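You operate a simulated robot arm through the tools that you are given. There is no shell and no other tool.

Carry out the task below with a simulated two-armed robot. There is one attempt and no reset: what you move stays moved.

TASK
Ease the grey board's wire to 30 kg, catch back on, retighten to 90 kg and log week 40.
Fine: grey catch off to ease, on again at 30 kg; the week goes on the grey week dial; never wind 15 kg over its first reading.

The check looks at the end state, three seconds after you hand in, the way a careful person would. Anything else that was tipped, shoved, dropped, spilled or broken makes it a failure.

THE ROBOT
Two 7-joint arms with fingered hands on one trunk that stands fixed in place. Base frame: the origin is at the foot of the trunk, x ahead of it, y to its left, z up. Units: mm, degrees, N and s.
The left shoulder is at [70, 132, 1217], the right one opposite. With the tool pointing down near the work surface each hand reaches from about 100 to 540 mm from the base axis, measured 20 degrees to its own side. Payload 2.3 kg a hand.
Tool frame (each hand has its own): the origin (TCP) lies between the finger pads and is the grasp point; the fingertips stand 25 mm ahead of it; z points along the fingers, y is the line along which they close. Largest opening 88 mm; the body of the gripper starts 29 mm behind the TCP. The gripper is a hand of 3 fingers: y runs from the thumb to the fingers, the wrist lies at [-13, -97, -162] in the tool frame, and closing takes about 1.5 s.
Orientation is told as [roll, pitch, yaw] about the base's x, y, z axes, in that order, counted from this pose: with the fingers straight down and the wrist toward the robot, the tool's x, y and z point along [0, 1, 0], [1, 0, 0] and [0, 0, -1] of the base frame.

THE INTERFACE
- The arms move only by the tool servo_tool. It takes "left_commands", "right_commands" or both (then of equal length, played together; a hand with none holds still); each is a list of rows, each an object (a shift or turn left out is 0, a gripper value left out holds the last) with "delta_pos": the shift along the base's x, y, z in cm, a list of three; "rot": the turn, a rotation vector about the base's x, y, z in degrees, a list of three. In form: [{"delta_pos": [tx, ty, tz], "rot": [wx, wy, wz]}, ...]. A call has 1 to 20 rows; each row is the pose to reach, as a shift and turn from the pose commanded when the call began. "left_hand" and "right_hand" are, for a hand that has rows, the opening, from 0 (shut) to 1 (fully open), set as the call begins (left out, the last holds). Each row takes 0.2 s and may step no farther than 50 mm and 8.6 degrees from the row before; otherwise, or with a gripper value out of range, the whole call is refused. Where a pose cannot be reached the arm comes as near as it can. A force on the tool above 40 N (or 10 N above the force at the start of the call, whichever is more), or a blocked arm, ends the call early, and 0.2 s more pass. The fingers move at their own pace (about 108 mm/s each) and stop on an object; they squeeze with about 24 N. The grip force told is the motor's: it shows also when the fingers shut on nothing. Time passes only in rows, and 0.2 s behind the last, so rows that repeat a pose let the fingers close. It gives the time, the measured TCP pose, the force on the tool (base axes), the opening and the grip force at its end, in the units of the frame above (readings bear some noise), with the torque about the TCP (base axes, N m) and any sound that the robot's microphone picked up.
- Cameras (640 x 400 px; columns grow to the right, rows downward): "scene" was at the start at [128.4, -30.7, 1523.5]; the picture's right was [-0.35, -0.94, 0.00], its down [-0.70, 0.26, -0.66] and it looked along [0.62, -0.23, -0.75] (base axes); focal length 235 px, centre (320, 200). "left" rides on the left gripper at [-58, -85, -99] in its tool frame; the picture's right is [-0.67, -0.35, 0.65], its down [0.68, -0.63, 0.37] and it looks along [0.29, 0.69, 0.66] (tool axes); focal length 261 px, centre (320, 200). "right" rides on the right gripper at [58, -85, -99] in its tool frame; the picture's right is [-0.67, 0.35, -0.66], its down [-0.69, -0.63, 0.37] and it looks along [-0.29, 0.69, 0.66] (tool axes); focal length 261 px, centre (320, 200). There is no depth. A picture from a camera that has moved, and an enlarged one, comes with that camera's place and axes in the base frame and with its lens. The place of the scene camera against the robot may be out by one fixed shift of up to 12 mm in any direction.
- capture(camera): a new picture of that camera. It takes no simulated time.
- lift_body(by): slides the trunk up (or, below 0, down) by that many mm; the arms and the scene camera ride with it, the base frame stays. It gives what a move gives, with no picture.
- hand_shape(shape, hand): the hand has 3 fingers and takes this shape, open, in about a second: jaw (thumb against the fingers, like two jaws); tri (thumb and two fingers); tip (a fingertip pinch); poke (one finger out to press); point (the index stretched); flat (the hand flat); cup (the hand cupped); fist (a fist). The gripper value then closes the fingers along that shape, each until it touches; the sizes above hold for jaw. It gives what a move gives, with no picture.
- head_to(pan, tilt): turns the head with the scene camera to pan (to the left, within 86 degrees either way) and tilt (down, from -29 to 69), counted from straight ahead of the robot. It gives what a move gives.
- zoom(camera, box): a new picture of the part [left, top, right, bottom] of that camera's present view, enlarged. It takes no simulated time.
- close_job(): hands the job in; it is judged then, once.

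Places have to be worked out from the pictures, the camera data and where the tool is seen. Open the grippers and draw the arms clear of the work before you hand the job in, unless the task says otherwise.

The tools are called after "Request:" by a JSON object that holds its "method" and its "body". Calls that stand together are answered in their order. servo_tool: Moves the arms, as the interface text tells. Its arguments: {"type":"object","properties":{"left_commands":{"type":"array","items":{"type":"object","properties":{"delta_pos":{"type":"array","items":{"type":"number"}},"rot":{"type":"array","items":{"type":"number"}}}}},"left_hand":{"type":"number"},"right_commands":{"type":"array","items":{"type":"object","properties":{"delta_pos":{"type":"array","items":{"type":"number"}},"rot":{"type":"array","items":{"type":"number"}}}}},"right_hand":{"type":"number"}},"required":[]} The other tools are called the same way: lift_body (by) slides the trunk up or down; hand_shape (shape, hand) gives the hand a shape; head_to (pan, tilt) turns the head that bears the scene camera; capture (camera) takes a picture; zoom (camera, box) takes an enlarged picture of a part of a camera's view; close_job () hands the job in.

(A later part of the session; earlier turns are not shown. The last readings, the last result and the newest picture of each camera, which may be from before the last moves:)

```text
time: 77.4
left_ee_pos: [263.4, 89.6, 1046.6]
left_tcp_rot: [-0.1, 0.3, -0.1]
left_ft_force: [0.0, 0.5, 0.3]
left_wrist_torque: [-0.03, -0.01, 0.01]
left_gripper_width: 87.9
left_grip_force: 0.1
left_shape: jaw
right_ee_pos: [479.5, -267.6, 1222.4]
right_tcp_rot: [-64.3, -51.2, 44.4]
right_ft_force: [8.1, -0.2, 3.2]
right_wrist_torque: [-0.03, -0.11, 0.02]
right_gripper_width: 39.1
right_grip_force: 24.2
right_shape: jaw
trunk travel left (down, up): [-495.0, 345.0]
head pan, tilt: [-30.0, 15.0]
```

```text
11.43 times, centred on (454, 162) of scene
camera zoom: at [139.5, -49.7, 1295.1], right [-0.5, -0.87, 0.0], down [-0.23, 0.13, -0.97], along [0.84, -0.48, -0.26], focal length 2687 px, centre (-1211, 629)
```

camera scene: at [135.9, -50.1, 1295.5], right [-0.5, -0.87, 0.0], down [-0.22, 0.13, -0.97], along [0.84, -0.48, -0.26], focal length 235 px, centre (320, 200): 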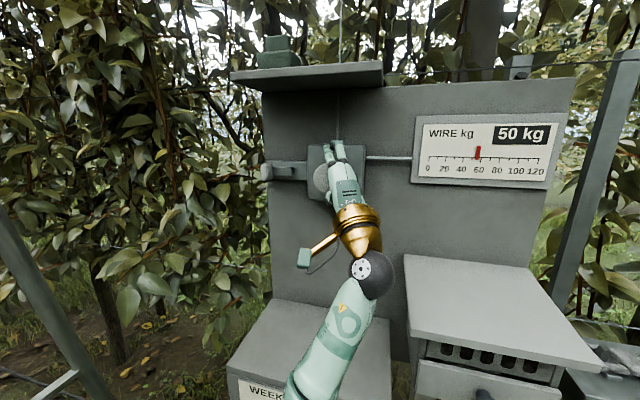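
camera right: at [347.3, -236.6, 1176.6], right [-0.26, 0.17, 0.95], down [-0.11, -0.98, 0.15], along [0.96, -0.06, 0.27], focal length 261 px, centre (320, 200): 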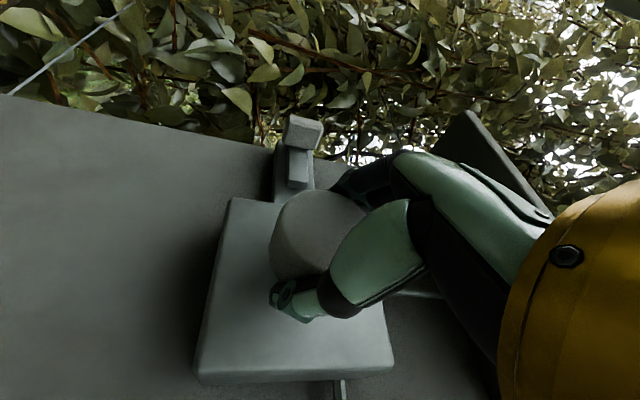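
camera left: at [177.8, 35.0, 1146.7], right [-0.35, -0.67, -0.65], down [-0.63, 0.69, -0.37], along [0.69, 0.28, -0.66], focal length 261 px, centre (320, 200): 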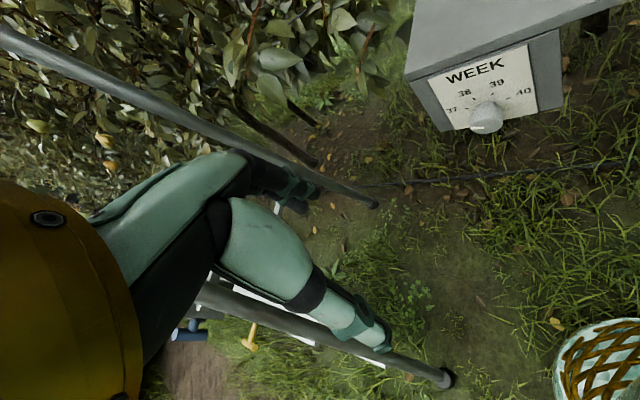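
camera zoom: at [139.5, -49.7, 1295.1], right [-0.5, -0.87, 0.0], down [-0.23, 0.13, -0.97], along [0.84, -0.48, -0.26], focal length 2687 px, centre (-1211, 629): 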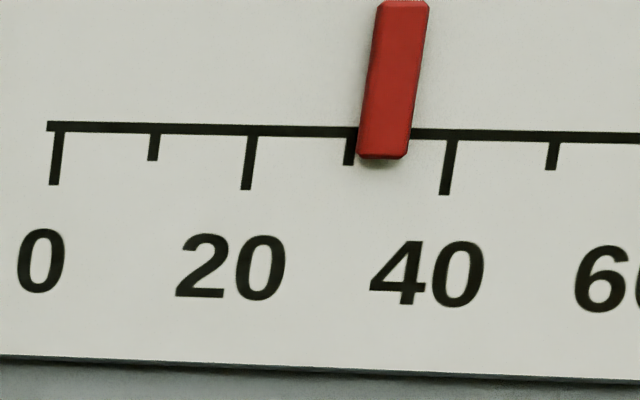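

High zoom puts the pointer centre at about 33.6 on the scale (≈32.7 true). I'll ease another 4°.

Request:
{"method": "servo_tool", "body": {"right_commands": [{"delta_pos": [0, 0, 0], "rot": [-1.4, 1.4, 0]}, {"delta_pos": [0, 0, 0], "rot": [-2.8, 2.8, 0]}, {"delta_pos": [0, 0, 0], "rot": [-2.8, 2.8, 0]}]}}

Request:
{"method": "zoom", "body": {"camera": "scene", "box": [410, 110, 570, 195]}}

Request:
{"method": "zoom", "body": {"camera": "scene", "box": [426, 145, 482, 180]}}

```text
time: 78.2
left_ee_pos: [262.9, 89.8, 1047.9]
left_tcp_rot: [-0.1, 0.2, -0.1]
left_ft_force: [0.6, -0.2, -0.6]
left_wrist_torque: [0.0, 0.02, 0.0]
left_gripper_width: 87.6
left_grip_force: 0.0
left_shape: jaw
right_ee_pos: [479.5, -268.1, 1223.7]
right_tcp_rot: [-64.4, -47.3, 44.3]
right_ft_force: [7.2, 0.1, 1.8]
right_wrist_torque: [-0.04, -0.08, 0.05]
right_gripper_width: 39.4
right_grip_force: 24.3
right_shape: jaw
trunk travel left (down, up): [-495.0, 345.0]
head pan, tilt: [-30.0, 15.0]
```

```text
4.00 times, centred on (490, 152) of scene
camera zoom: at [139.7, -49.9, 1295.0], right [-0.5, -0.87, 0.0], down [-0.23, 0.13, -0.97], along [0.84, -0.48, -0.26], focal length 940 px, centre (-360, 390)
```

zoom: 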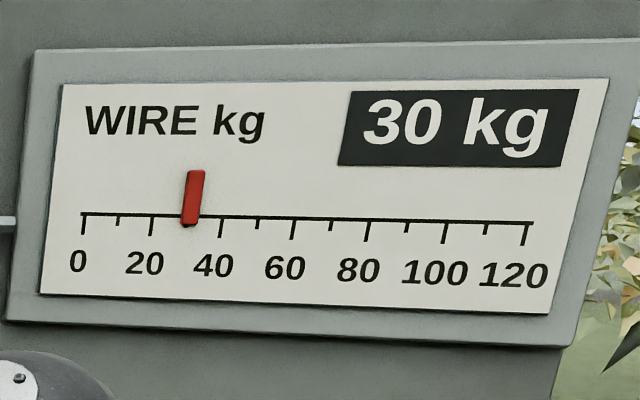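

```text
11.43 times, centred on (454, 162) of scene
camera zoom: at [139.7, -49.9, 1295.0], right [-0.5, -0.87, 0.0], down [-0.23, 0.13, -0.97], along [0.84, -0.48, -0.26], focal length 2687 px, centre (-1211, 629)
```

zoom: 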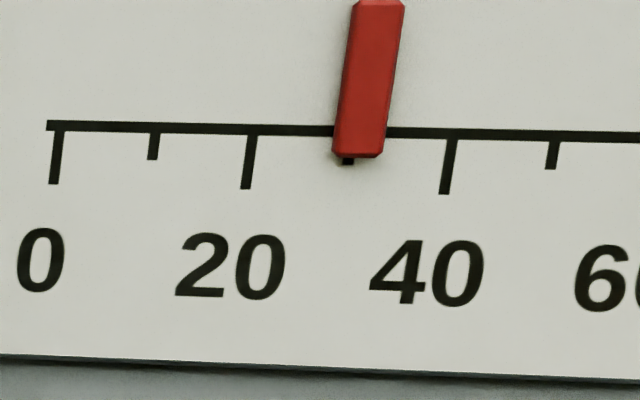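

Pointer at 31.2 apparent, about 30.2 true, and the display reads 30. I'll release the knob and confirm it stays.

Request:
{"method": "servo_tool", "body": {"right_commands": [{"delta_pos": [0, 0, 0]}, {"delta_pos": [0, 0, 0]}, {"delta_pos": [0, 0, 0]}, {"delta_pos": [0, 0, 0]}], "right_hand": 1}}

Request:
{"method": "servo_tool", "body": {"right_commands": [{"delta_pos": [0, 0, 0], "rot": [5.5, -5.5, 0]}, {"delta_pos": [0, 0, 0], "rot": [11, -11, 0]}, {"delta_pos": [0, 0, 0], "rot": [16.5, -16.5, 0]}, {"delta_pos": [0, 0, 0], "rot": [22, -22, 0]}, {"delta_pos": [0, 0, 0], "rot": [27.5, -27.5, 0]}, {"delta_pos": [0, 0, 0], "rot": [29.5, -29.5, 0]}, {"delta_pos": [0, 0, 0], "rot": [29.5, -29.5, 0]}]}}

Request:
{"method": "capture", "body": {"camera": "scene"}}

Request:
{"method": "zoom", "body": {"camera": "scene", "box": [426, 145, 482, 180]}}

Request:
{"method": "zoom", "body": {"camera": "scene", "box": [240, 110, 400, 210]}}

```text
time: 79.2
left_ee_pos: [260.2, 89.5, 1047.3]
left_tcp_rot: [0.0, 0.0, -0.1]
left_ft_force: [0.0, -0.2, -0.3]
left_wrist_torque: [0.0, -0.03, 0.01]
left_gripper_width: 87.7
left_grip_force: 0.0
left_shape: jaw
right_ee_pos: [476.6, -268.0, 1225.4]
right_tcp_rot: [-64.5, -47.4, 44.3]
right_ft_force: [-0.3, 0.2, 0.3]
right_wrist_torque: [0.03, -0.04, 0.02]
right_gripper_width: 87.4
right_grip_force: 0.1
right_shape: jaw
trunk travel left (down, up): [-495.0, 345.0]
head pan, tilt: [-30.0, 15.0]
```

```text
time: 80.8
left_ee_pos: [259.8, 90.7, 1048.1]
left_tcp_rot: [0.0, 0.0, -0.2]
left_ft_force: [0.4, 0.4, -0.6]
left_wrist_torque: [-0.01, -0.04, -0.01]
left_gripper_width: 87.8
left_grip_force: 0.1
left_shape: jaw
right_ee_pos: [477.0, -268.8, 1223.4]
right_tcp_rot: [-40.6, -89.1, 20.7]
right_ft_force: [-0.3, 0.5, -1.1]
right_wrist_torque: [-0.01, 0.0, 0.01]
right_gripper_width: 87.5
right_grip_force: 0.2
right_shape: jaw
trunk travel left (down, up): [-495.0, 345.0]
head pan, tilt: [-30.0, 15.0]
```

```text
taken
camera scene: at [136.0, -50.1, 1295.5], right [-0.5, -0.87, 0.0], down [-0.22, 0.13, -0.97], along [0.84, -0.48, -0.26], focal length 235 px, centre (320, 200)
```

scene: 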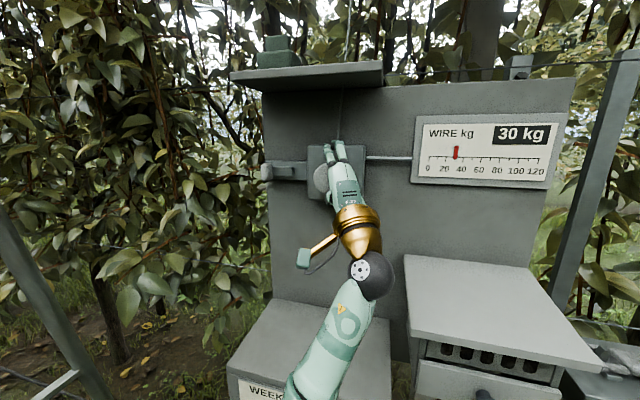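

```text
11.43 times, centred on (454, 162) of scene
camera zoom: at [136.0, -50.1, 1295.5], right [-0.5, -0.87, 0.0], down [-0.22, 0.13, -0.97], along [0.84, -0.48, -0.26], focal length 2687 px, centre (-1211, 629)
```

zoom: 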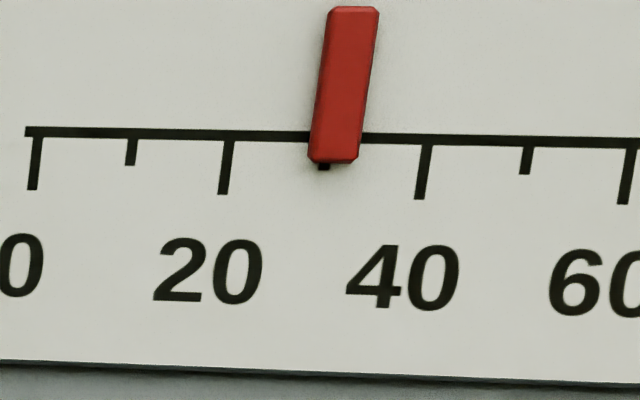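

```text
4.00 times, centred on (320, 160) of scene
camera zoom: at [136.0, -50.1, 1295.5], right [-0.5, -0.87, 0.0], down [-0.22, 0.13, -0.97], along [0.84, -0.48, -0.26], focal length 940 px, centre (320, 360)
```

zoom: 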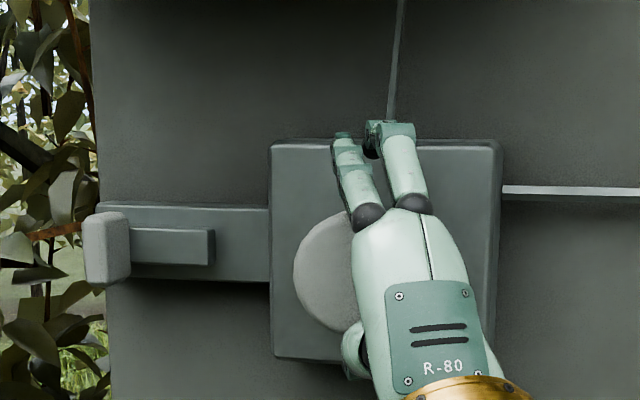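

It holds at 30 (pointer centre right at the 30 mark allowing for parallax). Now I'll slide the open hand left to the tab again to put the catch back on.

Request:
{"method": "servo_tool", "body": {"right_commands": [{"delta_pos": [1.9, 2.1, 0.1]}, {"delta_pos": [3.8, 3.7, 0.1]}, {"delta_pos": [5.9, 5.1, 0.1]}, {"delta_pos": [8.2, 6.4, 0.1]}, {"delta_pos": [9.4, 7.0, 0.1]}, {"delta_pos": [10.6, 7.7, 0.1]}, {"delta_pos": [10.6, 7.7, 0.1]}]}}

Request:
{"method": "zoom", "body": {"camera": "right", "box": [180, 160, 420, 360]}}

Request:
{"method": "zoom", "body": {"camera": "scene", "box": [220, 110, 380, 210]}}

```text
time: 82.4
left_ee_pos: [259.9, 91.3, 1047.6]
left_tcp_rot: [0.0, 0.0, 0.0]
left_ft_force: [-0.5, 0.9, -0.2]
left_wrist_torque: [-0.03, 0.03, -0.04]
left_gripper_width: 87.4
left_grip_force: 0.1
left_shape: jaw
right_ee_pos: [582.8, -190.6, 1225.6]
right_tcp_rot: [-42.9, -89.0, 22.8]
right_ft_force: [0.3, 0.7, -0.5]
right_wrist_torque: [-0.04, -0.04, 0.0]
right_gripper_width: 87.6
right_grip_force: 0.1
right_shape: jaw
right hand out of reach, approached as far as the arm can: row 1, 2, 3, 4
trunk travel left (down, up): [-495.0, 345.0]
head pan, tilt: [-30.0, 15.0]
```

```text
2.00 times, centred on (300, 260) of right
camera zoom: at [508.3, -102.2, 1140.9], right [-0.84, -0.4, 0.36], down [0.1, -0.77, -0.63], along [0.53, -0.49, 0.69], focal length 521 px, centre (360, 80)
```

zoom: 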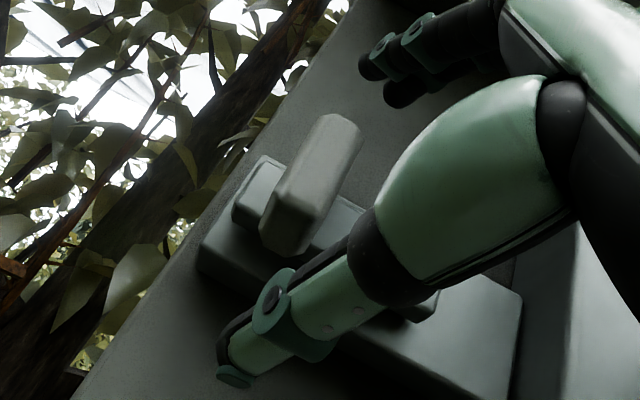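

```text
4.00 times, centred on (300, 160) of scene
camera zoom: at [136.0, -50.1, 1295.5], right [-0.5, -0.87, 0.0], down [-0.22, 0.13, -0.97], along [0.84, -0.48, -0.26], focal length 940 px, centre (400, 360)
```

zoom: 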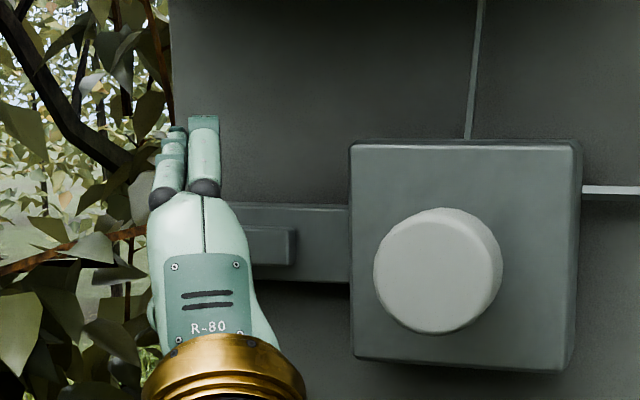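

The tab is again between thumb and fingers. I'll close on it and slide it back right.

Request:
{"method": "servo_tool", "body": {"right_commands": [{"delta_pos": [0, 0, 0]}, {"delta_pos": [0, 0, 0]}, {"delta_pos": [0, 0, 0]}, {"delta_pos": [0, 0, 0]}, {"delta_pos": [0, 0, 0]}, {"delta_pos": [0, 0, 0]}, {"delta_pos": [0, 0, 0]}, {"delta_pos": [0, 0, 0]}], "right_hand": 0}}

Request:
{"method": "servo_tool", "body": {"right_commands": [{"delta_pos": [-0.4, -0.4, 0]}, {"delta_pos": [-0.8, -0.8, 0]}, {"delta_pos": [-1.2, -1.2, 0]}, {"delta_pos": [-1.6, -1.6, 0]}, {"delta_pos": [-1.9, -1.9, 0]}, {"delta_pos": [-2.1, -2.1, 0]}]}}

Request:
{"method": "zoom", "body": {"camera": "scene", "box": [220, 110, 380, 210]}}

Request:
{"method": "zoom", "body": {"camera": "right", "box": [180, 160, 420, 360]}}

```text
time: 84.2
left_ee_pos: [259.8, 90.2, 1047.3]
left_tcp_rot: [0.0, -0.1, -0.1]
left_ft_force: [-0.4, 0.1, 0.7]
left_wrist_torque: [-0.02, -0.03, -0.03]
left_gripper_width: 87.4
left_grip_force: 0.0
left_shape: jaw
right_ee_pos: [583.3, -190.3, 1225.4]
right_tcp_rot: [-42.1, -89.1, 21.9]
right_ft_force: [0.2, -0.6, 1.8]
right_wrist_torque: [-0.04, -0.09, -0.01]
right_gripper_width: 29.3
right_grip_force: 24.1
right_shape: jaw
trunk travel left (down, up): [-495.0, 345.0]
head pan, tilt: [-30.0, 15.0]
```

```text
time: 85.6
left_ee_pos: [259.6, 89.8, 1048.6]
left_tcp_rot: [0.0, 0.0, -0.2]
left_ft_force: [-0.2, -0.9, -0.7]
left_wrist_torque: [-0.02, 0.01, 0.01]
left_gripper_width: 88.0
left_grip_force: 0.1
left_shape: jaw
right_ee_pos: [560.3, -213.3, 1225.1]
right_tcp_rot: [-43.2, -89.1, 23.2]
right_ft_force: [1.3, -1.1, 4.5]
right_wrist_torque: [-0.07, -0.19, -0.05]
right_gripper_width: 28.8
right_grip_force: 23.8
right_shape: jaw
trunk travel left (down, up): [-495.0, 345.0]
head pan, tilt: [-30.0, 15.0]
```

```text
4.00 times, centred on (300, 160) of scene
camera zoom: at [135.3, -50.2, 1295.5], right [-0.5, -0.87, 0.0], down [-0.22, 0.13, -0.97], along [0.84, -0.48, -0.26], focal length 940 px, centre (400, 360)
```

zoom: 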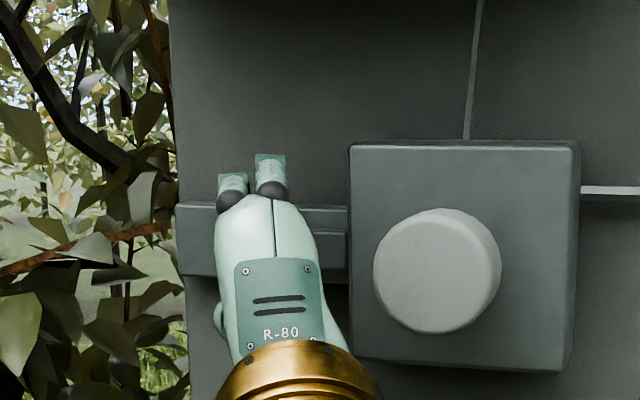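

```text
2.00 times, centred on (300, 260) of right
camera zoom: at [485.6, -124.7, 1140.6], right [-0.84, -0.4, 0.36], down [0.1, -0.77, -0.63], along [0.53, -0.49, 0.69], focal length 521 px, centre (360, 80)
```

zoom: 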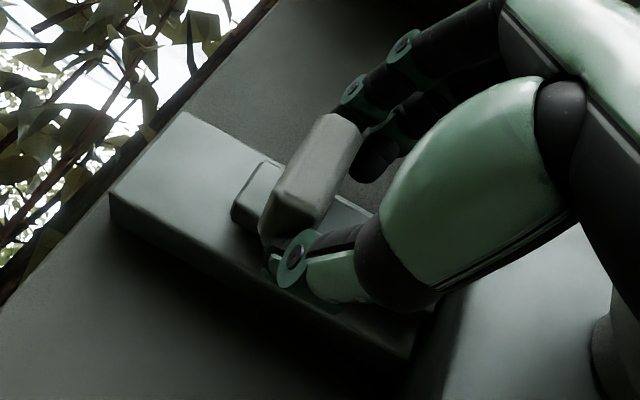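

The bolt is back against the box (32.6 mm right). I'll press 4 mm more to be sure it is fully home, watching force.

Request:
{"method": "servo_tool", "body": {"right_commands": [{"delta_pos": [-0.15, -0.15, 0]}, {"delta_pos": [-0.3, -0.3, 0]}, {"delta_pos": [-0.3, -0.3, 0]}]}}

Request:
{"method": "zoom", "body": {"camera": "scene", "box": [260, 130, 340, 180]}}

Request:
{"method": "zoom", "body": {"camera": "right", "box": [180, 160, 420, 360]}}

```text
time: 86.4
left_ee_pos: [260.9, 91.9, 1049.1]
left_tcp_rot: [-0.1, 0.1, 0.0]
left_ft_force: [0.4, 0.8, -0.6]
left_wrist_torque: [0.01, 0.01, 0.02]
left_gripper_width: 87.5
left_grip_force: 0.0
left_shape: jaw
right_ee_pos: [560.2, -213.1, 1224.2]
right_tcp_rot: [-45.2, -89.0, 25.4]
right_ft_force: [5.1, 1.6, 6.6]
right_wrist_torque: [-0.1, -0.3, 0.03]
right_gripper_width: 28.2
right_grip_force: 24.1
right_shape: jaw
trunk travel left (down, up): [-495.0, 345.0]
head pan, tilt: [-30.0, 15.0]
```

```text
8.00 times, centred on (300, 155) of scene
camera zoom: at [136.7, -48.3, 1295.5], right [-0.5, -0.87, 0.0], down [-0.23, 0.13, -0.97], along [0.84, -0.48, -0.26], focal length 1881 px, centre (480, 560)
```

zoom: 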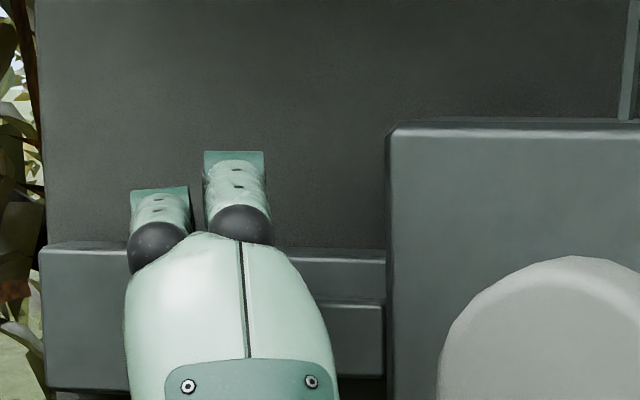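

```text
2.00 times, centred on (300, 260) of right
camera zoom: at [484.4, -125.4, 1139.7], right [-0.84, -0.4, 0.37], down [0.1, -0.77, -0.63], along [0.54, -0.49, 0.69], focal length 521 px, centre (360, 80)
```

zoom: 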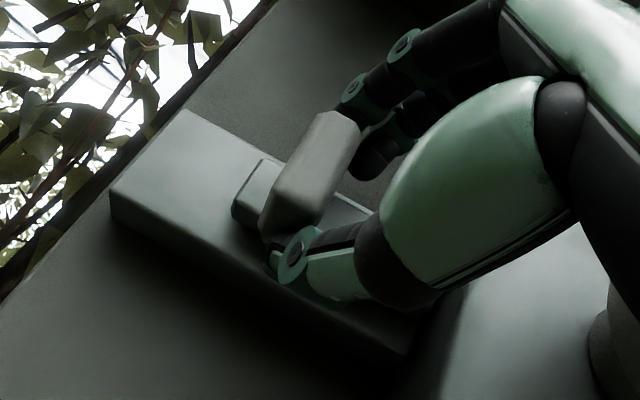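

The catch is against its stop — fully on. I'll release the tab and check the gauge.

Request:
{"method": "servo_tool", "body": {"right_commands": [{"delta_pos": [0.1, 0.1, 0]}, {"delta_pos": [0.1, 0.1, 0]}, {"delta_pos": [0.1, 0.1, 0]}, {"delta_pos": [0.1, 0.1, 0]}, {"delta_pos": [0.1, 0.1, 0]}], "right_hand": 1}}

Request:
{"method": "capture", "body": {"camera": "scene"}}

Request:
{"method": "zoom", "body": {"camera": "scene", "box": [410, 110, 570, 195]}}

```text
time: 87.6
left_ee_pos: [260.2, 90.4, 1048.8]
left_tcp_rot: [0.0, 0.0, -0.1]
left_ft_force: [0.4, 0.2, -0.9]
left_wrist_torque: [0.0, -0.02, 0.0]
left_gripper_width: 87.6
left_grip_force: 0.1
left_shape: jaw
right_ee_pos: [559.8, -214.1, 1224.4]
right_tcp_rot: [-41.7, -88.9, 21.7]
right_ft_force: [-0.9, 0.6, 0.4]
right_wrist_torque: [0.05, 0.0, 0.01]
right_gripper_width: 87.4
right_grip_force: 0.1
right_shape: jaw
trunk travel left (down, up): [-495.0, 345.0]
head pan, tilt: [-30.0, 15.0]
```

```text
taken
camera scene: at [136.0, -50.0, 1295.5], right [-0.5, -0.87, 0.0], down [-0.22, 0.13, -0.97], along [0.84, -0.48, -0.26], focal length 235 px, centre (320, 200)
```

scene: 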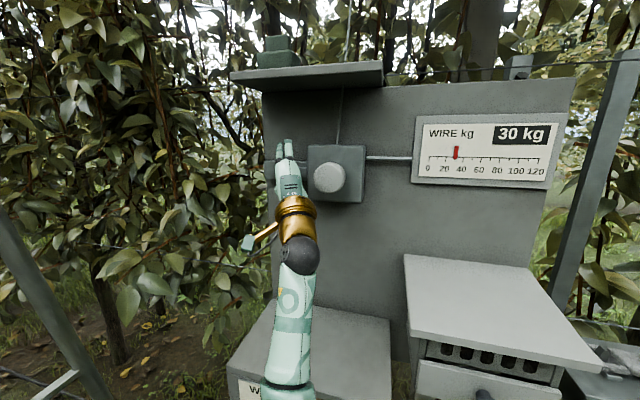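

```text
4.00 times, centred on (490, 152) of scene
camera zoom: at [136.0, -50.0, 1295.5], right [-0.5, -0.87, 0.0], down [-0.22, 0.13, -0.97], along [0.84, -0.48, -0.26], focal length 940 px, centre (-360, 390)
```

zoom: 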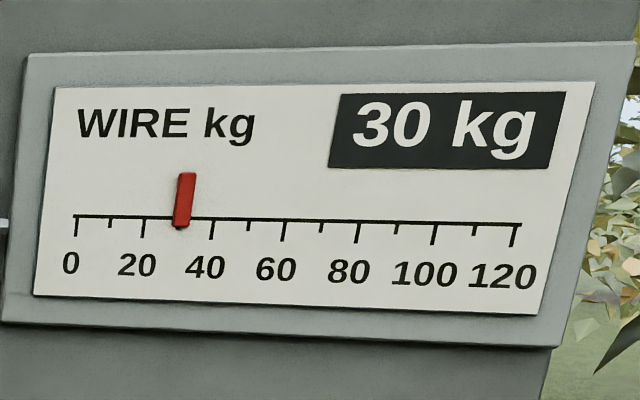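

Steady at 30 kg with the catch on. I'll slide back to the knob and rotate the open hand counter-clockwise so it has a full clockwise stroke available.

Request:
{"method": "servo_tool", "body": {"right_commands": [{"delta_pos": [-2.2, -0.6, 0]}, {"delta_pos": [-4.5, -1.8, 0]}, {"delta_pos": [-6.4, -3.4, 0]}, {"delta_pos": [-8.1, -5.0, 0]}, {"delta_pos": [-8.3, -5.4, 0]}, {"delta_pos": [-8.3, -5.4, 0]}]}}

Request:
{"method": "servo_tool", "body": {"right_commands": [{"delta_pos": [0, 0, 0], "rot": [-5.66, 5.66, 0]}, {"delta_pos": [0, 0, 0], "rot": [-11.3, 11.3, 0]}, {"delta_pos": [0, 0, 0], "rot": [-17, 17, 0]}, {"delta_pos": [0, 0, 0], "rot": [-22.6, 22.6, 0]}, {"delta_pos": [0, 0, 0], "rot": [-28.3, 28.3, 0]}, {"delta_pos": [0, 0, 0], "rot": [-34, 34, 0]}, {"delta_pos": [0, 0, 0], "rot": [-39.6, 39.6, 0]}, {"delta_pos": [0, 0, 0], "rot": [-45.2, 45.2, 0]}, {"delta_pos": [0, 0, 0], "rot": [-45.2, 45.2, 0]}]}}

Request:
{"method": "capture", "body": {"camera": "scene"}}

Request:
{"method": "capture", "body": {"camera": "right"}}

```text
time: 89.0
left_ee_pos: [259.9, 89.8, 1047.8]
left_tcp_rot: [0.0, -0.1, -0.1]
left_ft_force: [0.3, -0.1, 0.5]
left_wrist_torque: [0.03, 0.01, 0.01]
left_gripper_width: 87.6
left_grip_force: 0.2
left_shape: jaw
right_ee_pos: [476.9, -268.4, 1225.4]
right_tcp_rot: [-41.0, -89.0, 21.0]
right_ft_force: [0.4, -0.2, 0.2]
right_wrist_torque: [0.0, -0.04, 0.0]
right_gripper_width: 87.7
right_grip_force: 0.1
right_shape: jaw
right hand out of reach, approached as far as the arm can: row 1, 2, 3
trunk travel left (down, up): [-495.0, 345.0]
head pan, tilt: [-30.0, 15.0]
```

```text
time: 91.0
left_ee_pos: [260.5, 89.8, 1048.0]
left_tcp_rot: [-0.1, 0.0, -0.1]
left_ft_force: [-0.3, 0.3, 0.9]
left_wrist_torque: [0.0, -0.03, 0.0]
left_gripper_width: 87.9
left_grip_force: 0.0
left_shape: jaw
right_ee_pos: [476.7, -268.9, 1224.6]
right_tcp_rot: [-64.9, -25.1, 44.6]
right_ft_force: [0.5, -0.3, 0.2]
right_wrist_torque: [-0.04, -0.01, 0.01]
right_gripper_width: 87.6
right_grip_force: 0.1
right_shape: jaw
trunk travel left (down, up): [-495.0, 345.0]
head pan, tilt: [-30.0, 15.0]
```

```text
taken
camera scene: at [136.1, -50.0, 1295.4], right [-0.5, -0.87, 0.0], down [-0.22, 0.13, -0.97], along [0.84, -0.48, -0.26], focal length 235 px, centre (320, 200)
```

scene: 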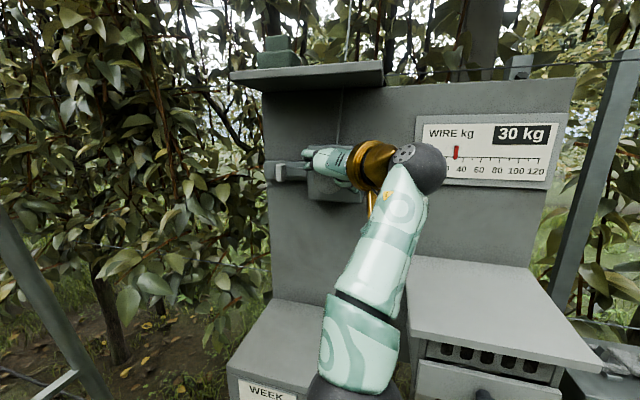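

```text
taken
camera right: at [344.2, -237.2, 1179.9], right [-0.26, 0.18, 0.95], down [-0.11, -0.98, 0.15], along [0.96, -0.06, 0.27], focal length 261 px, centre (320, 200)
```

right: 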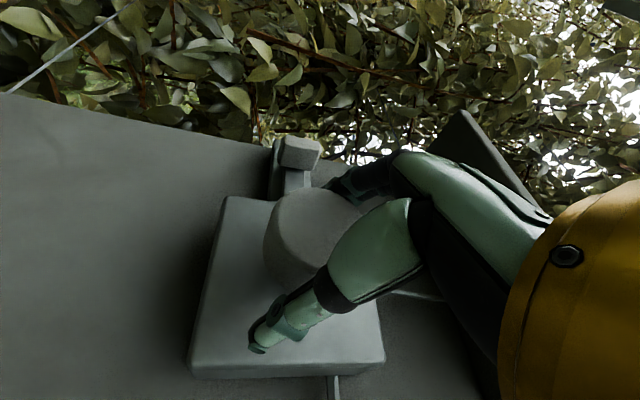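

The hand is at its counter-clockwise end. I'll grip the knob and turn clockwise about 60° (expect roughly 65–70 kg).

Request:
{"method": "servo_tool", "body": {"right_commands": [{"delta_pos": [0, 0, 0]}, {"delta_pos": [0, 0, 0]}, {"delta_pos": [0, 0, 0]}, {"delta_pos": [0, 0, 0]}, {"delta_pos": [0, 0, 0]}, {"delta_pos": [0, 0, 0]}, {"delta_pos": [0, 0, 0]}], "right_hand": 0}}

Request:
{"method": "servo_tool", "body": {"right_commands": [{"delta_pos": [0, 0, 0], "rot": [5.66, -5.66, 0]}, {"delta_pos": [0, 0, 0], "rot": [11.3, -11.3, 0]}, {"delta_pos": [0, 0, 0], "rot": [17, -17, 0]}, {"delta_pos": [0, 0, 0], "rot": [22.6, -22.6, 0]}, {"delta_pos": [0, 0, 0], "rot": [28.3, -28.3, 0]}, {"delta_pos": [0, 0, 0], "rot": [28.3, -28.3, 0]}]}}

Request:
{"method": "zoom", "body": {"camera": "scene", "box": [410, 110, 570, 195]}}

```text
time: 92.6
left_ee_pos: [261.5, 89.4, 1048.7]
left_tcp_rot: [0.1, 0.1, 0.0]
left_ft_force: [-0.3, 0.3, 0.0]
left_wrist_torque: [-0.01, -0.02, -0.03]
left_gripper_width: 87.5
left_grip_force: 0.1
left_shape: jaw
right_ee_pos: [476.8, -270.4, 1224.3]
right_tcp_rot: [-64.7, -25.2, 44.5]
right_ft_force: [1.2, -2.4, -0.8]
right_wrist_torque: [-0.03, 0.03, -0.01]
right_gripper_width: 41.5
right_grip_force: 23.6
right_shape: jaw
trunk travel left (down, up): [-495.0, 345.0]
head pan, tilt: [-30.0, 15.0]
```

```text
time: 94.0
left_ee_pos: [262.4, 88.8, 1046.5]
left_tcp_rot: [0.1, 0.1, -0.1]
left_ft_force: [0.0, 0.5, 0.0]
left_wrist_torque: [0.03, 0.0, -0.02]
left_gripper_width: 88.0
left_grip_force: 0.0
left_shape: jaw
right_ee_pos: [477.9, -272.3, 1222.9]
right_tcp_rot: [-63.7, -65.4, 43.6]
right_ft_force: [-2.7, -3.3, -9.5]
right_wrist_torque: [0.04, 0.21, -0.01]
right_gripper_width: 40.2
right_grip_force: 23.7
right_shape: jaw
trunk travel left (down, up): [-495.0, 345.0]
head pan, tilt: [-30.0, 15.0]
```

```text
4.00 times, centred on (490, 152) of scene
camera zoom: at [137.1, -53.6, 1295.1], right [-0.5, -0.87, 0.0], down [-0.23, 0.13, -0.97], along [0.84, -0.48, -0.26], focal length 940 px, centre (-360, 390)
```

zoom: 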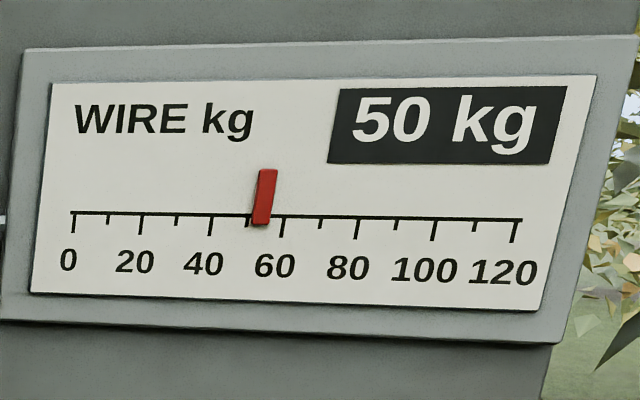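

Clockwise tightens: display 50, pointer about 54. I'll continue another 22° to the end of this stroke.

Request:
{"method": "servo_tool", "body": {"right_commands": [{"delta_pos": [0, 0, 0.1], "rot": [5.2, -5.2, 0]}, {"delta_pos": [0, 0, 0.1], "rot": [10.4, -10.4, 0]}, {"delta_pos": [0, 0, 0.1], "rot": [15.5, -15.5, 0]}, {"delta_pos": [0, 0, 0.1], "rot": [15.5, -15.5, 0]}]}}

Request:
{"method": "zoom", "body": {"camera": "scene", "box": [410, 110, 570, 195]}}

```text
time: 95.0
left_ee_pos: [261.6, 87.2, 1048.6]
left_tcp_rot: [0.1, 0.1, -0.1]
left_ft_force: [0.2, 0.3, 0.8]
left_wrist_torque: [-0.01, 0.0, 0.0]
left_gripper_width: 87.8
left_grip_force: 0.0
left_shape: jaw
right_ee_pos: [477.7, -270.9, 1224.3]
right_tcp_rot: [-52.2, -87.2, 32.1]
right_ft_force: [-4.7, -2.6, -17.1]
right_wrist_torque: [0.09, 0.32, -0.02]
right_gripper_width: 39.6
right_grip_force: 23.2
right_shape: jaw
trunk travel left (down, up): [-495.0, 345.0]
head pan, tilt: [-30.0, 15.0]
```

```text
4.00 times, centred on (490, 152) of scene
camera zoom: at [137.7, -53.8, 1295.0], right [-0.5, -0.87, 0.0], down [-0.23, 0.13, -0.97], along [0.84, -0.48, -0.26], focal length 940 px, centre (-360, 390)
```

zoom: 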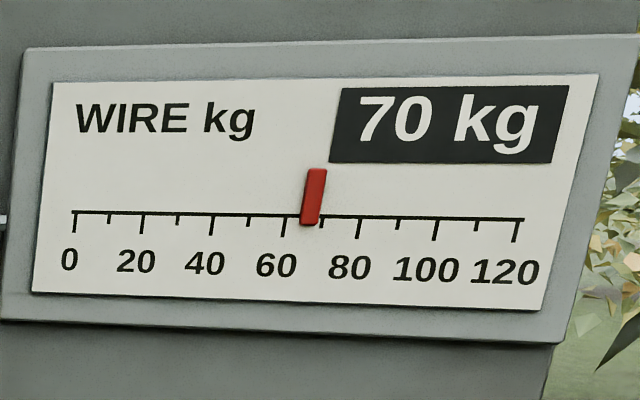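

Display 70 (pointer ≈66 true). I'll release, check that the catch holds, and swing back for the last stroke.

Request:
{"method": "servo_tool", "body": {"right_commands": [{"delta_pos": [0, 0, 0]}, {"delta_pos": [0, 0, 0]}, {"delta_pos": [0, 0, 0]}, {"delta_pos": [0, 0, 0]}], "right_hand": 1}}

Request:
{"method": "servo_tool", "body": {"right_commands": [{"delta_pos": [0, 0, 0], "rot": [-5.66, 5.66, 0]}, {"delta_pos": [0, 0, 0], "rot": [-11.3, 11.3, 0]}, {"delta_pos": [0, 0, 0], "rot": [-17, 17, 0]}, {"delta_pos": [0, 0, 0], "rot": [-22.6, 22.6, 0]}, {"delta_pos": [0, 0, 0], "rot": [-28.3, 28.3, 0]}, {"delta_pos": [0, 0, 0], "rot": [-34, 34, 0]}, {"delta_pos": [0, 0, 0], "rot": [-39.6, 39.6, 0]}, {"delta_pos": [0, 0, 0], "rot": [-41, 41, 0]}, {"delta_pos": [0, 0, 0], "rot": [-41, 41, 0]}]}}

Request:
{"method": "capture", "body": {"camera": "scene"}}

Request:
{"method": "zoom", "body": {"camera": "scene", "box": [410, 110, 570, 195]}}

Request:
{"method": "capture", "body": {"camera": "right"}}

```text
time: 96.0
left_ee_pos: [260.5, 91.5, 1048.4]
left_tcp_rot: [-0.2, 0.0, 0.0]
left_ft_force: [0.7, 0.0, -1.2]
left_wrist_torque: [0.01, 0.01, -0.02]
left_gripper_width: 87.6
left_grip_force: 0.1
left_shape: jaw
right_ee_pos: [476.2, -267.0, 1226.9]
right_tcp_rot: [-57.5, -87.1, 37.6]
right_ft_force: [0.1, -0.6, 0.1]
right_wrist_torque: [0.0, -0.03, 0.02]
right_gripper_width: 87.9
right_grip_force: 0.1
right_shape: jaw
trunk travel left (down, up): [-495.0, 345.0]
head pan, tilt: [-30.0, 15.0]
```

```text
time: 98.0
left_ee_pos: [261.3, 91.5, 1049.0]
left_tcp_rot: [0.1, 0.1, 0.0]
left_ft_force: [0.5, -1.1, -0.6]
left_wrist_torque: [0.01, -0.02, -0.01]
left_gripper_width: 87.5
left_grip_force: 0.0
left_shape: jaw
right_ee_pos: [476.2, -267.9, 1227.0]
right_tcp_rot: [-64.8, -29.1, 44.5]
right_ft_force: [-1.1, -0.3, 0.0]
right_wrist_torque: [-0.01, 0.0, 0.02]
right_gripper_width: 88.0
right_grip_force: 0.1
right_shape: jaw
trunk travel left (down, up): [-495.0, 345.0]
head pan, tilt: [-30.0, 15.0]
```

```text
taken
camera scene: at [136.0, -50.1, 1295.5], right [-0.5, -0.87, 0.0], down [-0.22, 0.13, -0.97], along [0.84, -0.48, -0.26], focal length 235 px, centre (320, 200)
```

scene: 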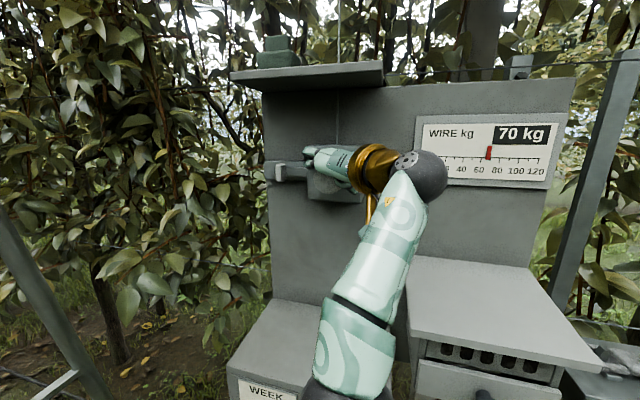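

```text
4.00 times, centred on (490, 152) of scene
camera zoom: at [136.0, -50.1, 1295.5], right [-0.5, -0.87, 0.0], down [-0.22, 0.13, -0.97], along [0.84, -0.48, -0.26], focal length 940 px, centre (-360, 390)
```

zoom: 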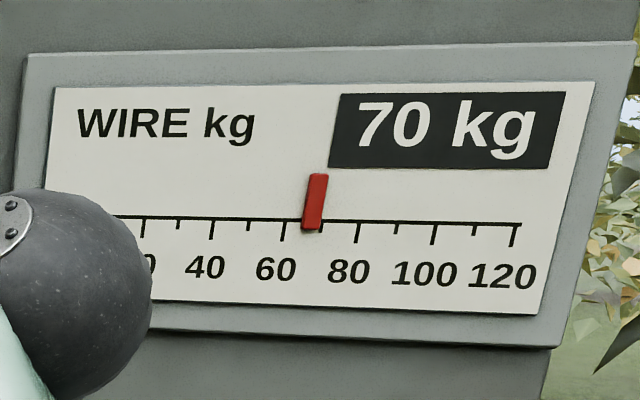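

```text
taken
camera right: at [346.6, -235.1, 1176.0], right [-0.31, 0.13, 0.94], down [-0.12, -0.99, 0.1], along [0.95, -0.08, 0.32], focal length 261 px, centre (320, 200)
```

right: 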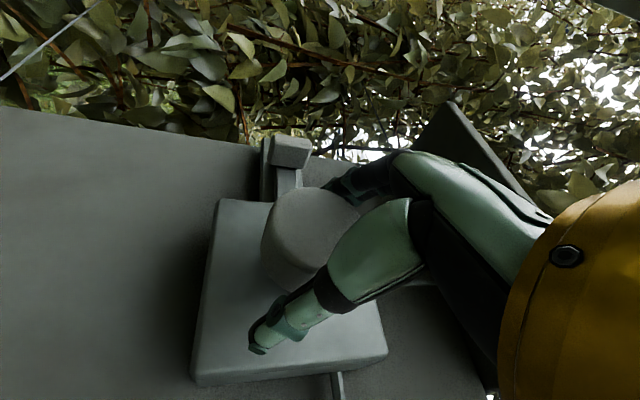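

Held at 70. I'll lower 2 mm to centre on the knob, grip, and turn 26° clockwise, then creep to 90.

Request:
{"method": "servo_tool", "body": {"right_commands": [{"delta_pos": [0, 0, -0.2]}, {"delta_pos": [0, 0, -0.2]}]}}

Request:
{"method": "servo_tool", "body": {"right_commands": [{"delta_pos": [0, 0, 0]}, {"delta_pos": [0, 0, 0]}, {"delta_pos": [0, 0, 0]}, {"delta_pos": [0, 0, 0]}, {"delta_pos": [0, 0, 0]}, {"delta_pos": [0, 0, 0]}, {"delta_pos": [0, 0, 0]}], "right_hand": 0}}

Request:
{"method": "servo_tool", "body": {"right_commands": [{"delta_pos": [0, 0, 0], "rot": [5.3, -5.3, 0]}, {"delta_pos": [0, 0, 0], "rot": [10.6, -10.6, 0]}, {"delta_pos": [0, 0, 0], "rot": [15.9, -15.9, 0]}, {"delta_pos": [0, 0, 0], "rot": [18.4, -18.4, 0]}, {"delta_pos": [0, 0, 0], "rot": [18.4, -18.4, 0]}]}}

Request:
{"method": "zoom", "body": {"camera": "scene", "box": [410, 110, 570, 195]}}

```text
time: 98.6
left_ee_pos: [260.3, 90.2, 1048.4]
left_tcp_rot: [-0.1, 0.0, 0.0]
left_ft_force: [-0.3, -0.4, 0.1]
left_wrist_torque: [-0.01, -0.01, 0.01]
left_gripper_width: 87.7
left_grip_force: 0.1
left_shape: jaw
right_ee_pos: [475.3, -268.2, 1224.7]
right_tcp_rot: [-64.7, -29.2, 44.6]
right_ft_force: [0.8, 0.4, -0.6]
right_wrist_torque: [0.01, 0.02, 0.02]
right_gripper_width: 88.1
right_grip_force: 0.0
right_shape: jaw
trunk travel left (down, up): [-495.0, 345.0]
head pan, tilt: [-30.0, 15.0]
```

```text
time: 100.2
left_ee_pos: [261.3, 89.0, 1047.6]
left_tcp_rot: [0.0, 0.1, -0.1]
left_ft_force: [0.1, -0.4, 0.1]
left_wrist_torque: [0.04, 0.02, 0.02]
left_gripper_width: 88.0
left_grip_force: 0.1
left_shape: jaw
right_ee_pos: [478.7, -270.3, 1223.5]
right_tcp_rot: [-64.8, -29.1, 44.5]
right_ft_force: [1.6, -2.9, -1.1]
right_wrist_torque: [0.01, -0.01, -0.03]
right_gripper_width: 41.5
right_grip_force: 24.4
right_shape: jaw
trunk travel left (down, up): [-495.0, 345.0]
head pan, tilt: [-30.0, 15.0]
```

```text
time: 101.4
left_ee_pos: [260.7, 87.5, 1047.7]
left_tcp_rot: [0.2, 0.1, 0.0]
left_ft_force: [0.5, 0.5, 0.3]
left_wrist_torque: [0.0, -0.01, 0.01]
left_gripper_width: 87.8
left_grip_force: 0.0
left_shape: jaw
right_ee_pos: [477.5, -270.4, 1222.5]
right_tcp_rot: [-64.0, -55.2, 44.0]
right_ft_force: [-1.4, -3.8, -9.1]
right_wrist_torque: [0.0, 0.17, -0.06]
right_gripper_width: 40.2
right_grip_force: 24.2
right_shape: jaw
trunk travel left (down, up): [-495.0, 345.0]
head pan, tilt: [-30.0, 15.0]
```

```text
4.00 times, centred on (490, 152) of scene
camera zoom: at [137.5, -53.5, 1295.1], right [-0.5, -0.87, 0.0], down [-0.23, 0.13, -0.97], along [0.84, -0.48, -0.26], focal length 940 px, centre (-360, 390)
```

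zoom: 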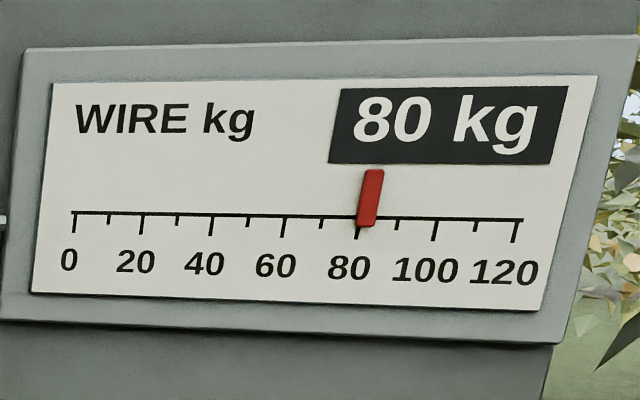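

Display 80, pointer ≈81 true. I'll turn 10° more and check at high zoom.

Request:
{"method": "servo_tool", "body": {"right_commands": [{"delta_pos": [0, 0, 0], "rot": [3.6, -3.6, 0]}, {"delta_pos": [0, 0, 0], "rot": [7.1, -7.1, 0]}, {"delta_pos": [0, 0, 0], "rot": [7.1, -7.1, 0]}]}}

Request:
{"method": "zoom", "body": {"camera": "scene", "box": [410, 110, 570, 195]}}

Request:
{"method": "zoom", "body": {"camera": "scene", "box": [490, 145, 546, 180]}}

```text
time: 102.2
left_ee_pos: [261.3, 88.4, 1046.8]
left_tcp_rot: [0.1, 0.1, -0.1]
left_ft_force: [-0.3, -0.1, 0.5]
left_wrist_torque: [0.0, 0.02, 0.02]
left_gripper_width: 87.6
left_grip_force: 0.1
left_shape: jaw
right_ee_pos: [478.1, -270.2, 1222.7]
right_tcp_rot: [-63.6, -65.3, 43.6]
right_ft_force: [-1.0, -2.8, -11.3]
right_wrist_torque: [0.03, 0.15, -0.01]
right_gripper_width: 40.2
right_grip_force: 24.0
right_shape: jaw
trunk travel left (down, up): [-495.0, 345.0]
head pan, tilt: [-30.0, 15.0]
```

```text
4.00 times, centred on (490, 152) of scene
camera zoom: at [137.7, -53.2, 1295.1], right [-0.5, -0.87, 0.0], down [-0.23, 0.13, -0.97], along [0.84, -0.48, -0.26], focal length 940 px, centre (-360, 390)
```

zoom: 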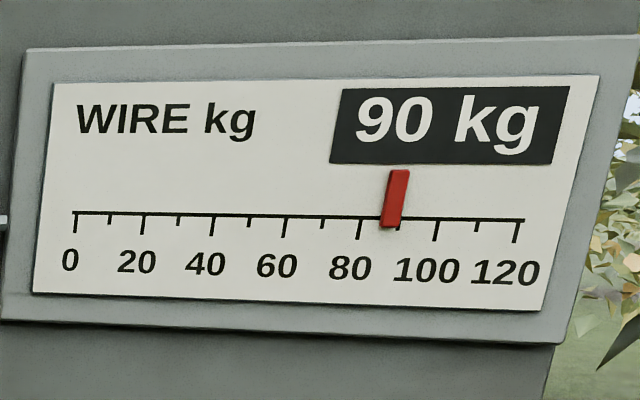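

```text
11.43 times, centred on (518, 162) of scene
camera zoom: at [137.7, -53.2, 1295.1], right [-0.5, -0.87, 0.0], down [-0.23, 0.13, -0.97], along [0.84, -0.48, -0.26], focal length 2687 px, centre (-1943, 629)
```

zoom: 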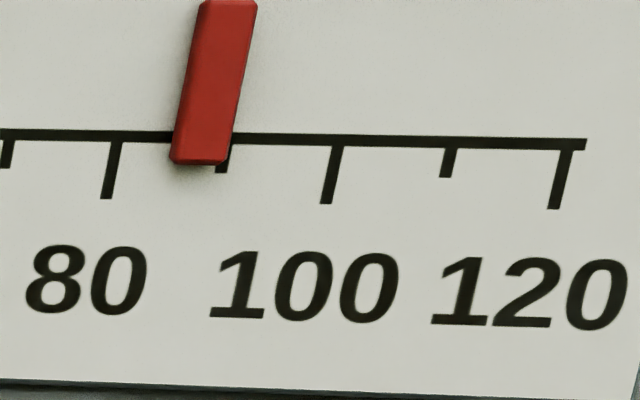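

Pointer apparent 88, about 86.5 true. I'll turn 5.5° more.

Request:
{"method": "servo_tool", "body": {"right_commands": [{"delta_pos": [0, 0, 0], "rot": [2.0, -2.0, 0]}, {"delta_pos": [0, 0, 0], "rot": [3.9, -3.9, 0]}, {"delta_pos": [0, 0, 0], "rot": [3.9, -3.9, 0]}]}}

Request:
{"method": "zoom", "body": {"camera": "scene", "box": [490, 145, 546, 180]}}

Request:
{"method": "zoom", "body": {"camera": "scene", "box": [410, 110, 570, 195]}}

```text
time: 103.0
left_ee_pos: [261.8, 87.3, 1048.4]
left_tcp_rot: [0.1, 0.1, -0.2]
left_ft_force: [0.5, -0.4, 0.3]
left_wrist_torque: [0.01, -0.04, 0.0]
left_gripper_width: 87.7
left_grip_force: 0.1
left_shape: jaw
right_ee_pos: [478.6, -271.4, 1222.6]
right_tcp_rot: [-63.3, -70.7, 43.4]
right_ft_force: [-1.5, -3.9, -9.0]
right_wrist_torque: [0.03, 0.13, -0.03]
right_gripper_width: 40.4
right_grip_force: 24.0
right_shape: jaw
trunk travel left (down, up): [-495.0, 345.0]
head pan, tilt: [-30.0, 15.0]
```

```text
11.43 times, centred on (518, 162) of scene
camera zoom: at [137.7, -53.0, 1295.1], right [-0.5, -0.87, 0.0], down [-0.23, 0.13, -0.97], along [0.84, -0.48, -0.26], focal length 2687 px, centre (-1943, 629)
```

zoom: 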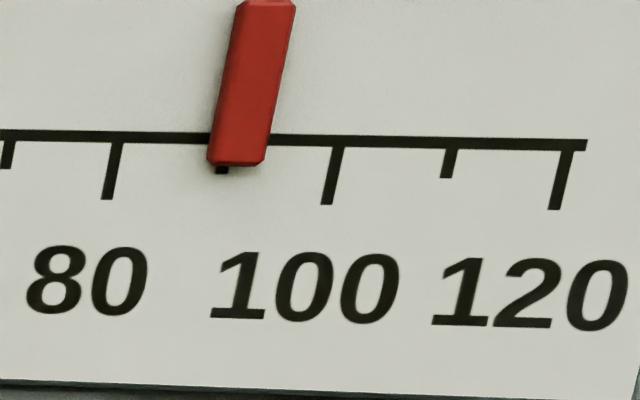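

```text
4.00 times, centred on (490, 152) of scene
camera zoom: at [137.7, -53.0, 1295.1], right [-0.5, -0.87, 0.0], down [-0.23, 0.13, -0.97], along [0.84, -0.48, -0.26], focal length 940 px, centre (-360, 390)
```

zoom: 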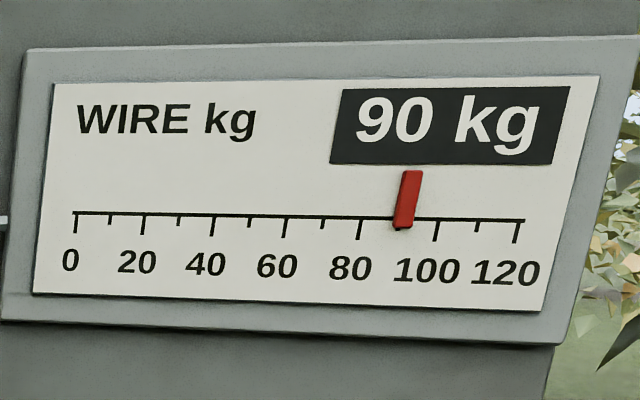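

Pointer apparent 91.4, about 89.9 true; display 90. I'll release the knob and check it holds.

Request:
{"method": "servo_tool", "body": {"right_commands": [{"delta_pos": [0, 0, 0]}, {"delta_pos": [0, 0, 0]}, {"delta_pos": [0, 0, 0]}, {"delta_pos": [0, 0, 0]}, {"delta_pos": [0, 0, 0]}], "right_hand": 1}}

Request:
{"method": "zoom", "body": {"camera": "scene", "box": [490, 145, 546, 180]}}

Request:
{"method": "capture", "body": {"camera": "scene"}}

Request:
{"method": "capture", "body": {"camera": "right"}}

```text
time: 104.2
left_ee_pos: [261.4, 89.5, 1047.8]
left_tcp_rot: [0.0, 0.0, -0.1]
left_ft_force: [0.2, 0.1, -0.5]
left_wrist_torque: [0.01, -0.04, 0.0]
left_gripper_width: 87.8
left_grip_force: 0.1
left_shape: jaw
right_ee_pos: [476.9, -268.5, 1223.7]
right_tcp_rot: [-63.9, -70.8, 43.9]
right_ft_force: [-0.3, -0.4, 0.7]
right_wrist_torque: [0.01, -0.04, 0.03]
right_gripper_width: 87.4
right_grip_force: 0.2
right_shape: jaw
trunk travel left (down, up): [-495.0, 345.0]
head pan, tilt: [-30.0, 15.0]
```

```text
11.43 times, centred on (518, 162) of scene
camera zoom: at [136.1, -50.1, 1295.4], right [-0.5, -0.87, 0.0], down [-0.22, 0.13, -0.97], along [0.84, -0.48, -0.26], focal length 2687 px, centre (-1943, 629)
```

zoom: 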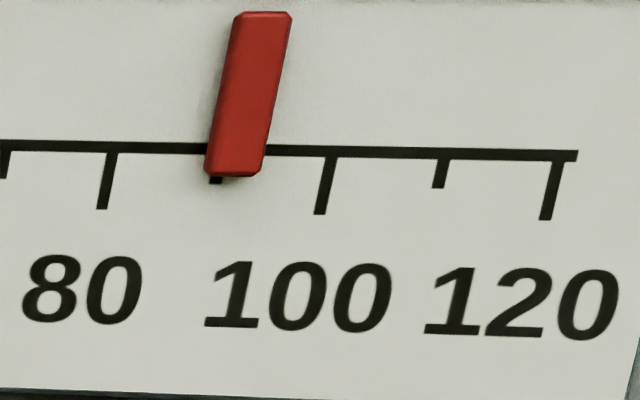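

```text
taken
camera scene: at [136.1, -50.1, 1295.4], right [-0.5, -0.87, 0.0], down [-0.22, 0.13, -0.97], along [0.84, -0.48, -0.26], focal length 235 px, centre (320, 200)
```

scene: 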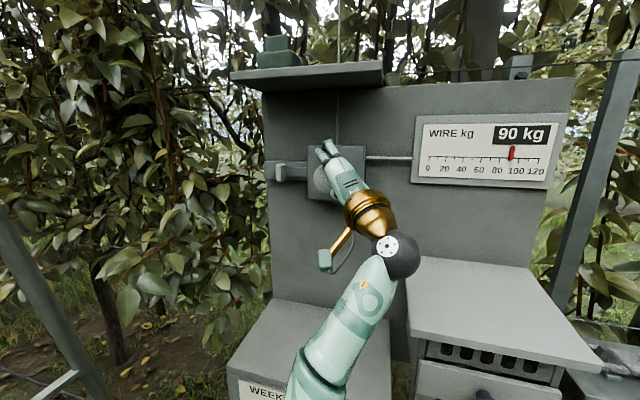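

```text
taken
camera right: at [382.4, -199.3, 1140.6], right [-0.73, -0.29, 0.62], down [-0.02, -0.9, -0.44], along [0.69, -0.34, 0.64], focal length 261 px, centre (320, 200)
```

right: 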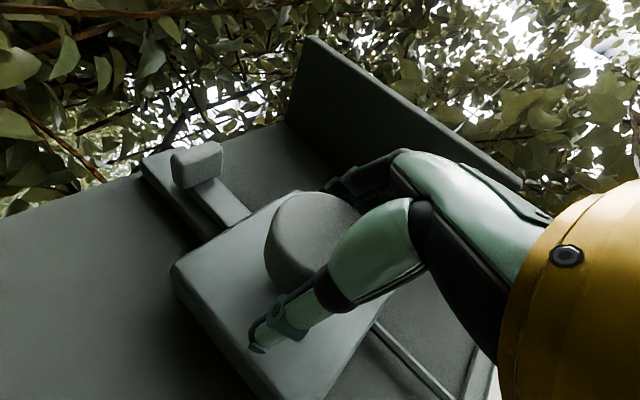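

Gauge holds at 90 with the catch on and the hand off the knob. Now I'll look at the week dial with the left hand camera before withdrawing the right hand.

Request:
{"method": "zoom", "body": {"camera": "left", "box": [420, 40, 580, 140]}}

Request:
{"method": "servo_tool", "body": {"right_commands": [{"delta_pos": [0, 0, 0], "rot": [5.3, -5.3, 0]}, {"delta_pos": [0, 0, 0], "rot": [10.6, -10.6, 0]}, {"delta_pos": [0, 0, 0.1], "rot": [12.5, -12.5, 0]}, {"delta_pos": [-1.4, -1.4, 0.1], "rot": [12.5, -12.5, 0]}, {"delta_pos": [-2.8, -2.8, 0.1], "rot": [12.5, -12.5, 0]}, {"delta_pos": [-4.3, -4.1, 0.1], "rot": [12.5, -12.5, 0]}, {"delta_pos": [-5.8, -5.0, 0.1], "rot": [12.5, -12.5, 0]}]}}

Request:
{"method": "capture", "body": {"camera": "scene"}}

```text
4.00 times, centred on (500, 90) of left
camera zoom: at [175.0, 33.1, 1147.2], right [-0.35, -0.67, -0.65], down [-0.63, 0.69, -0.37], along [0.69, 0.28, -0.66], focal length 1043 px, centre (-400, 640)
```

zoom: 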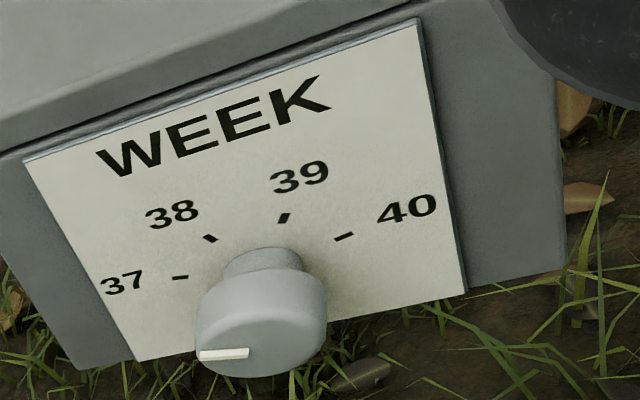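

```text
time: 105.8
left_ee_pos: [259.3, 89.4, 1047.2]
left_tcp_rot: [0.1, 0.0, -0.1]
left_ft_force: [0.3, 0.2, -0.9]
left_wrist_torque: [0.02, 0.04, 0.03]
left_gripper_width: 87.7
left_grip_force: 0.0
left_shape: jaw
right_ee_pos: [415.6, -317.0, 1224.8]
right_tcp_rot: [-52.1, -88.2, 32.2]
right_ft_force: [-0.1, -0.1, -0.5]
right_wrist_torque: [-0.01, -0.01, -0.01]
right_gripper_width: 87.5
right_grip_force: 0.1
right_shape: jaw
trunk travel left (down, up): [-495.0, 345.0]
head pan, tilt: [-30.0, 15.0]
```

```text
taken
camera scene: at [135.5, -50.2, 1295.5], right [-0.5, -0.87, 0.0], down [-0.22, 0.13, -0.97], along [0.84, -0.48, -0.26], focal length 235 px, centre (320, 200)
```

scene: 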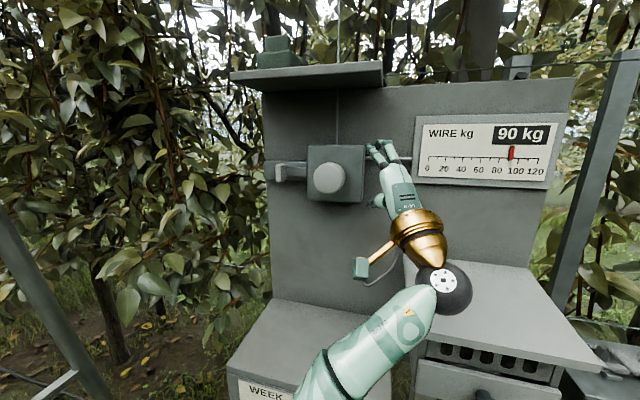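

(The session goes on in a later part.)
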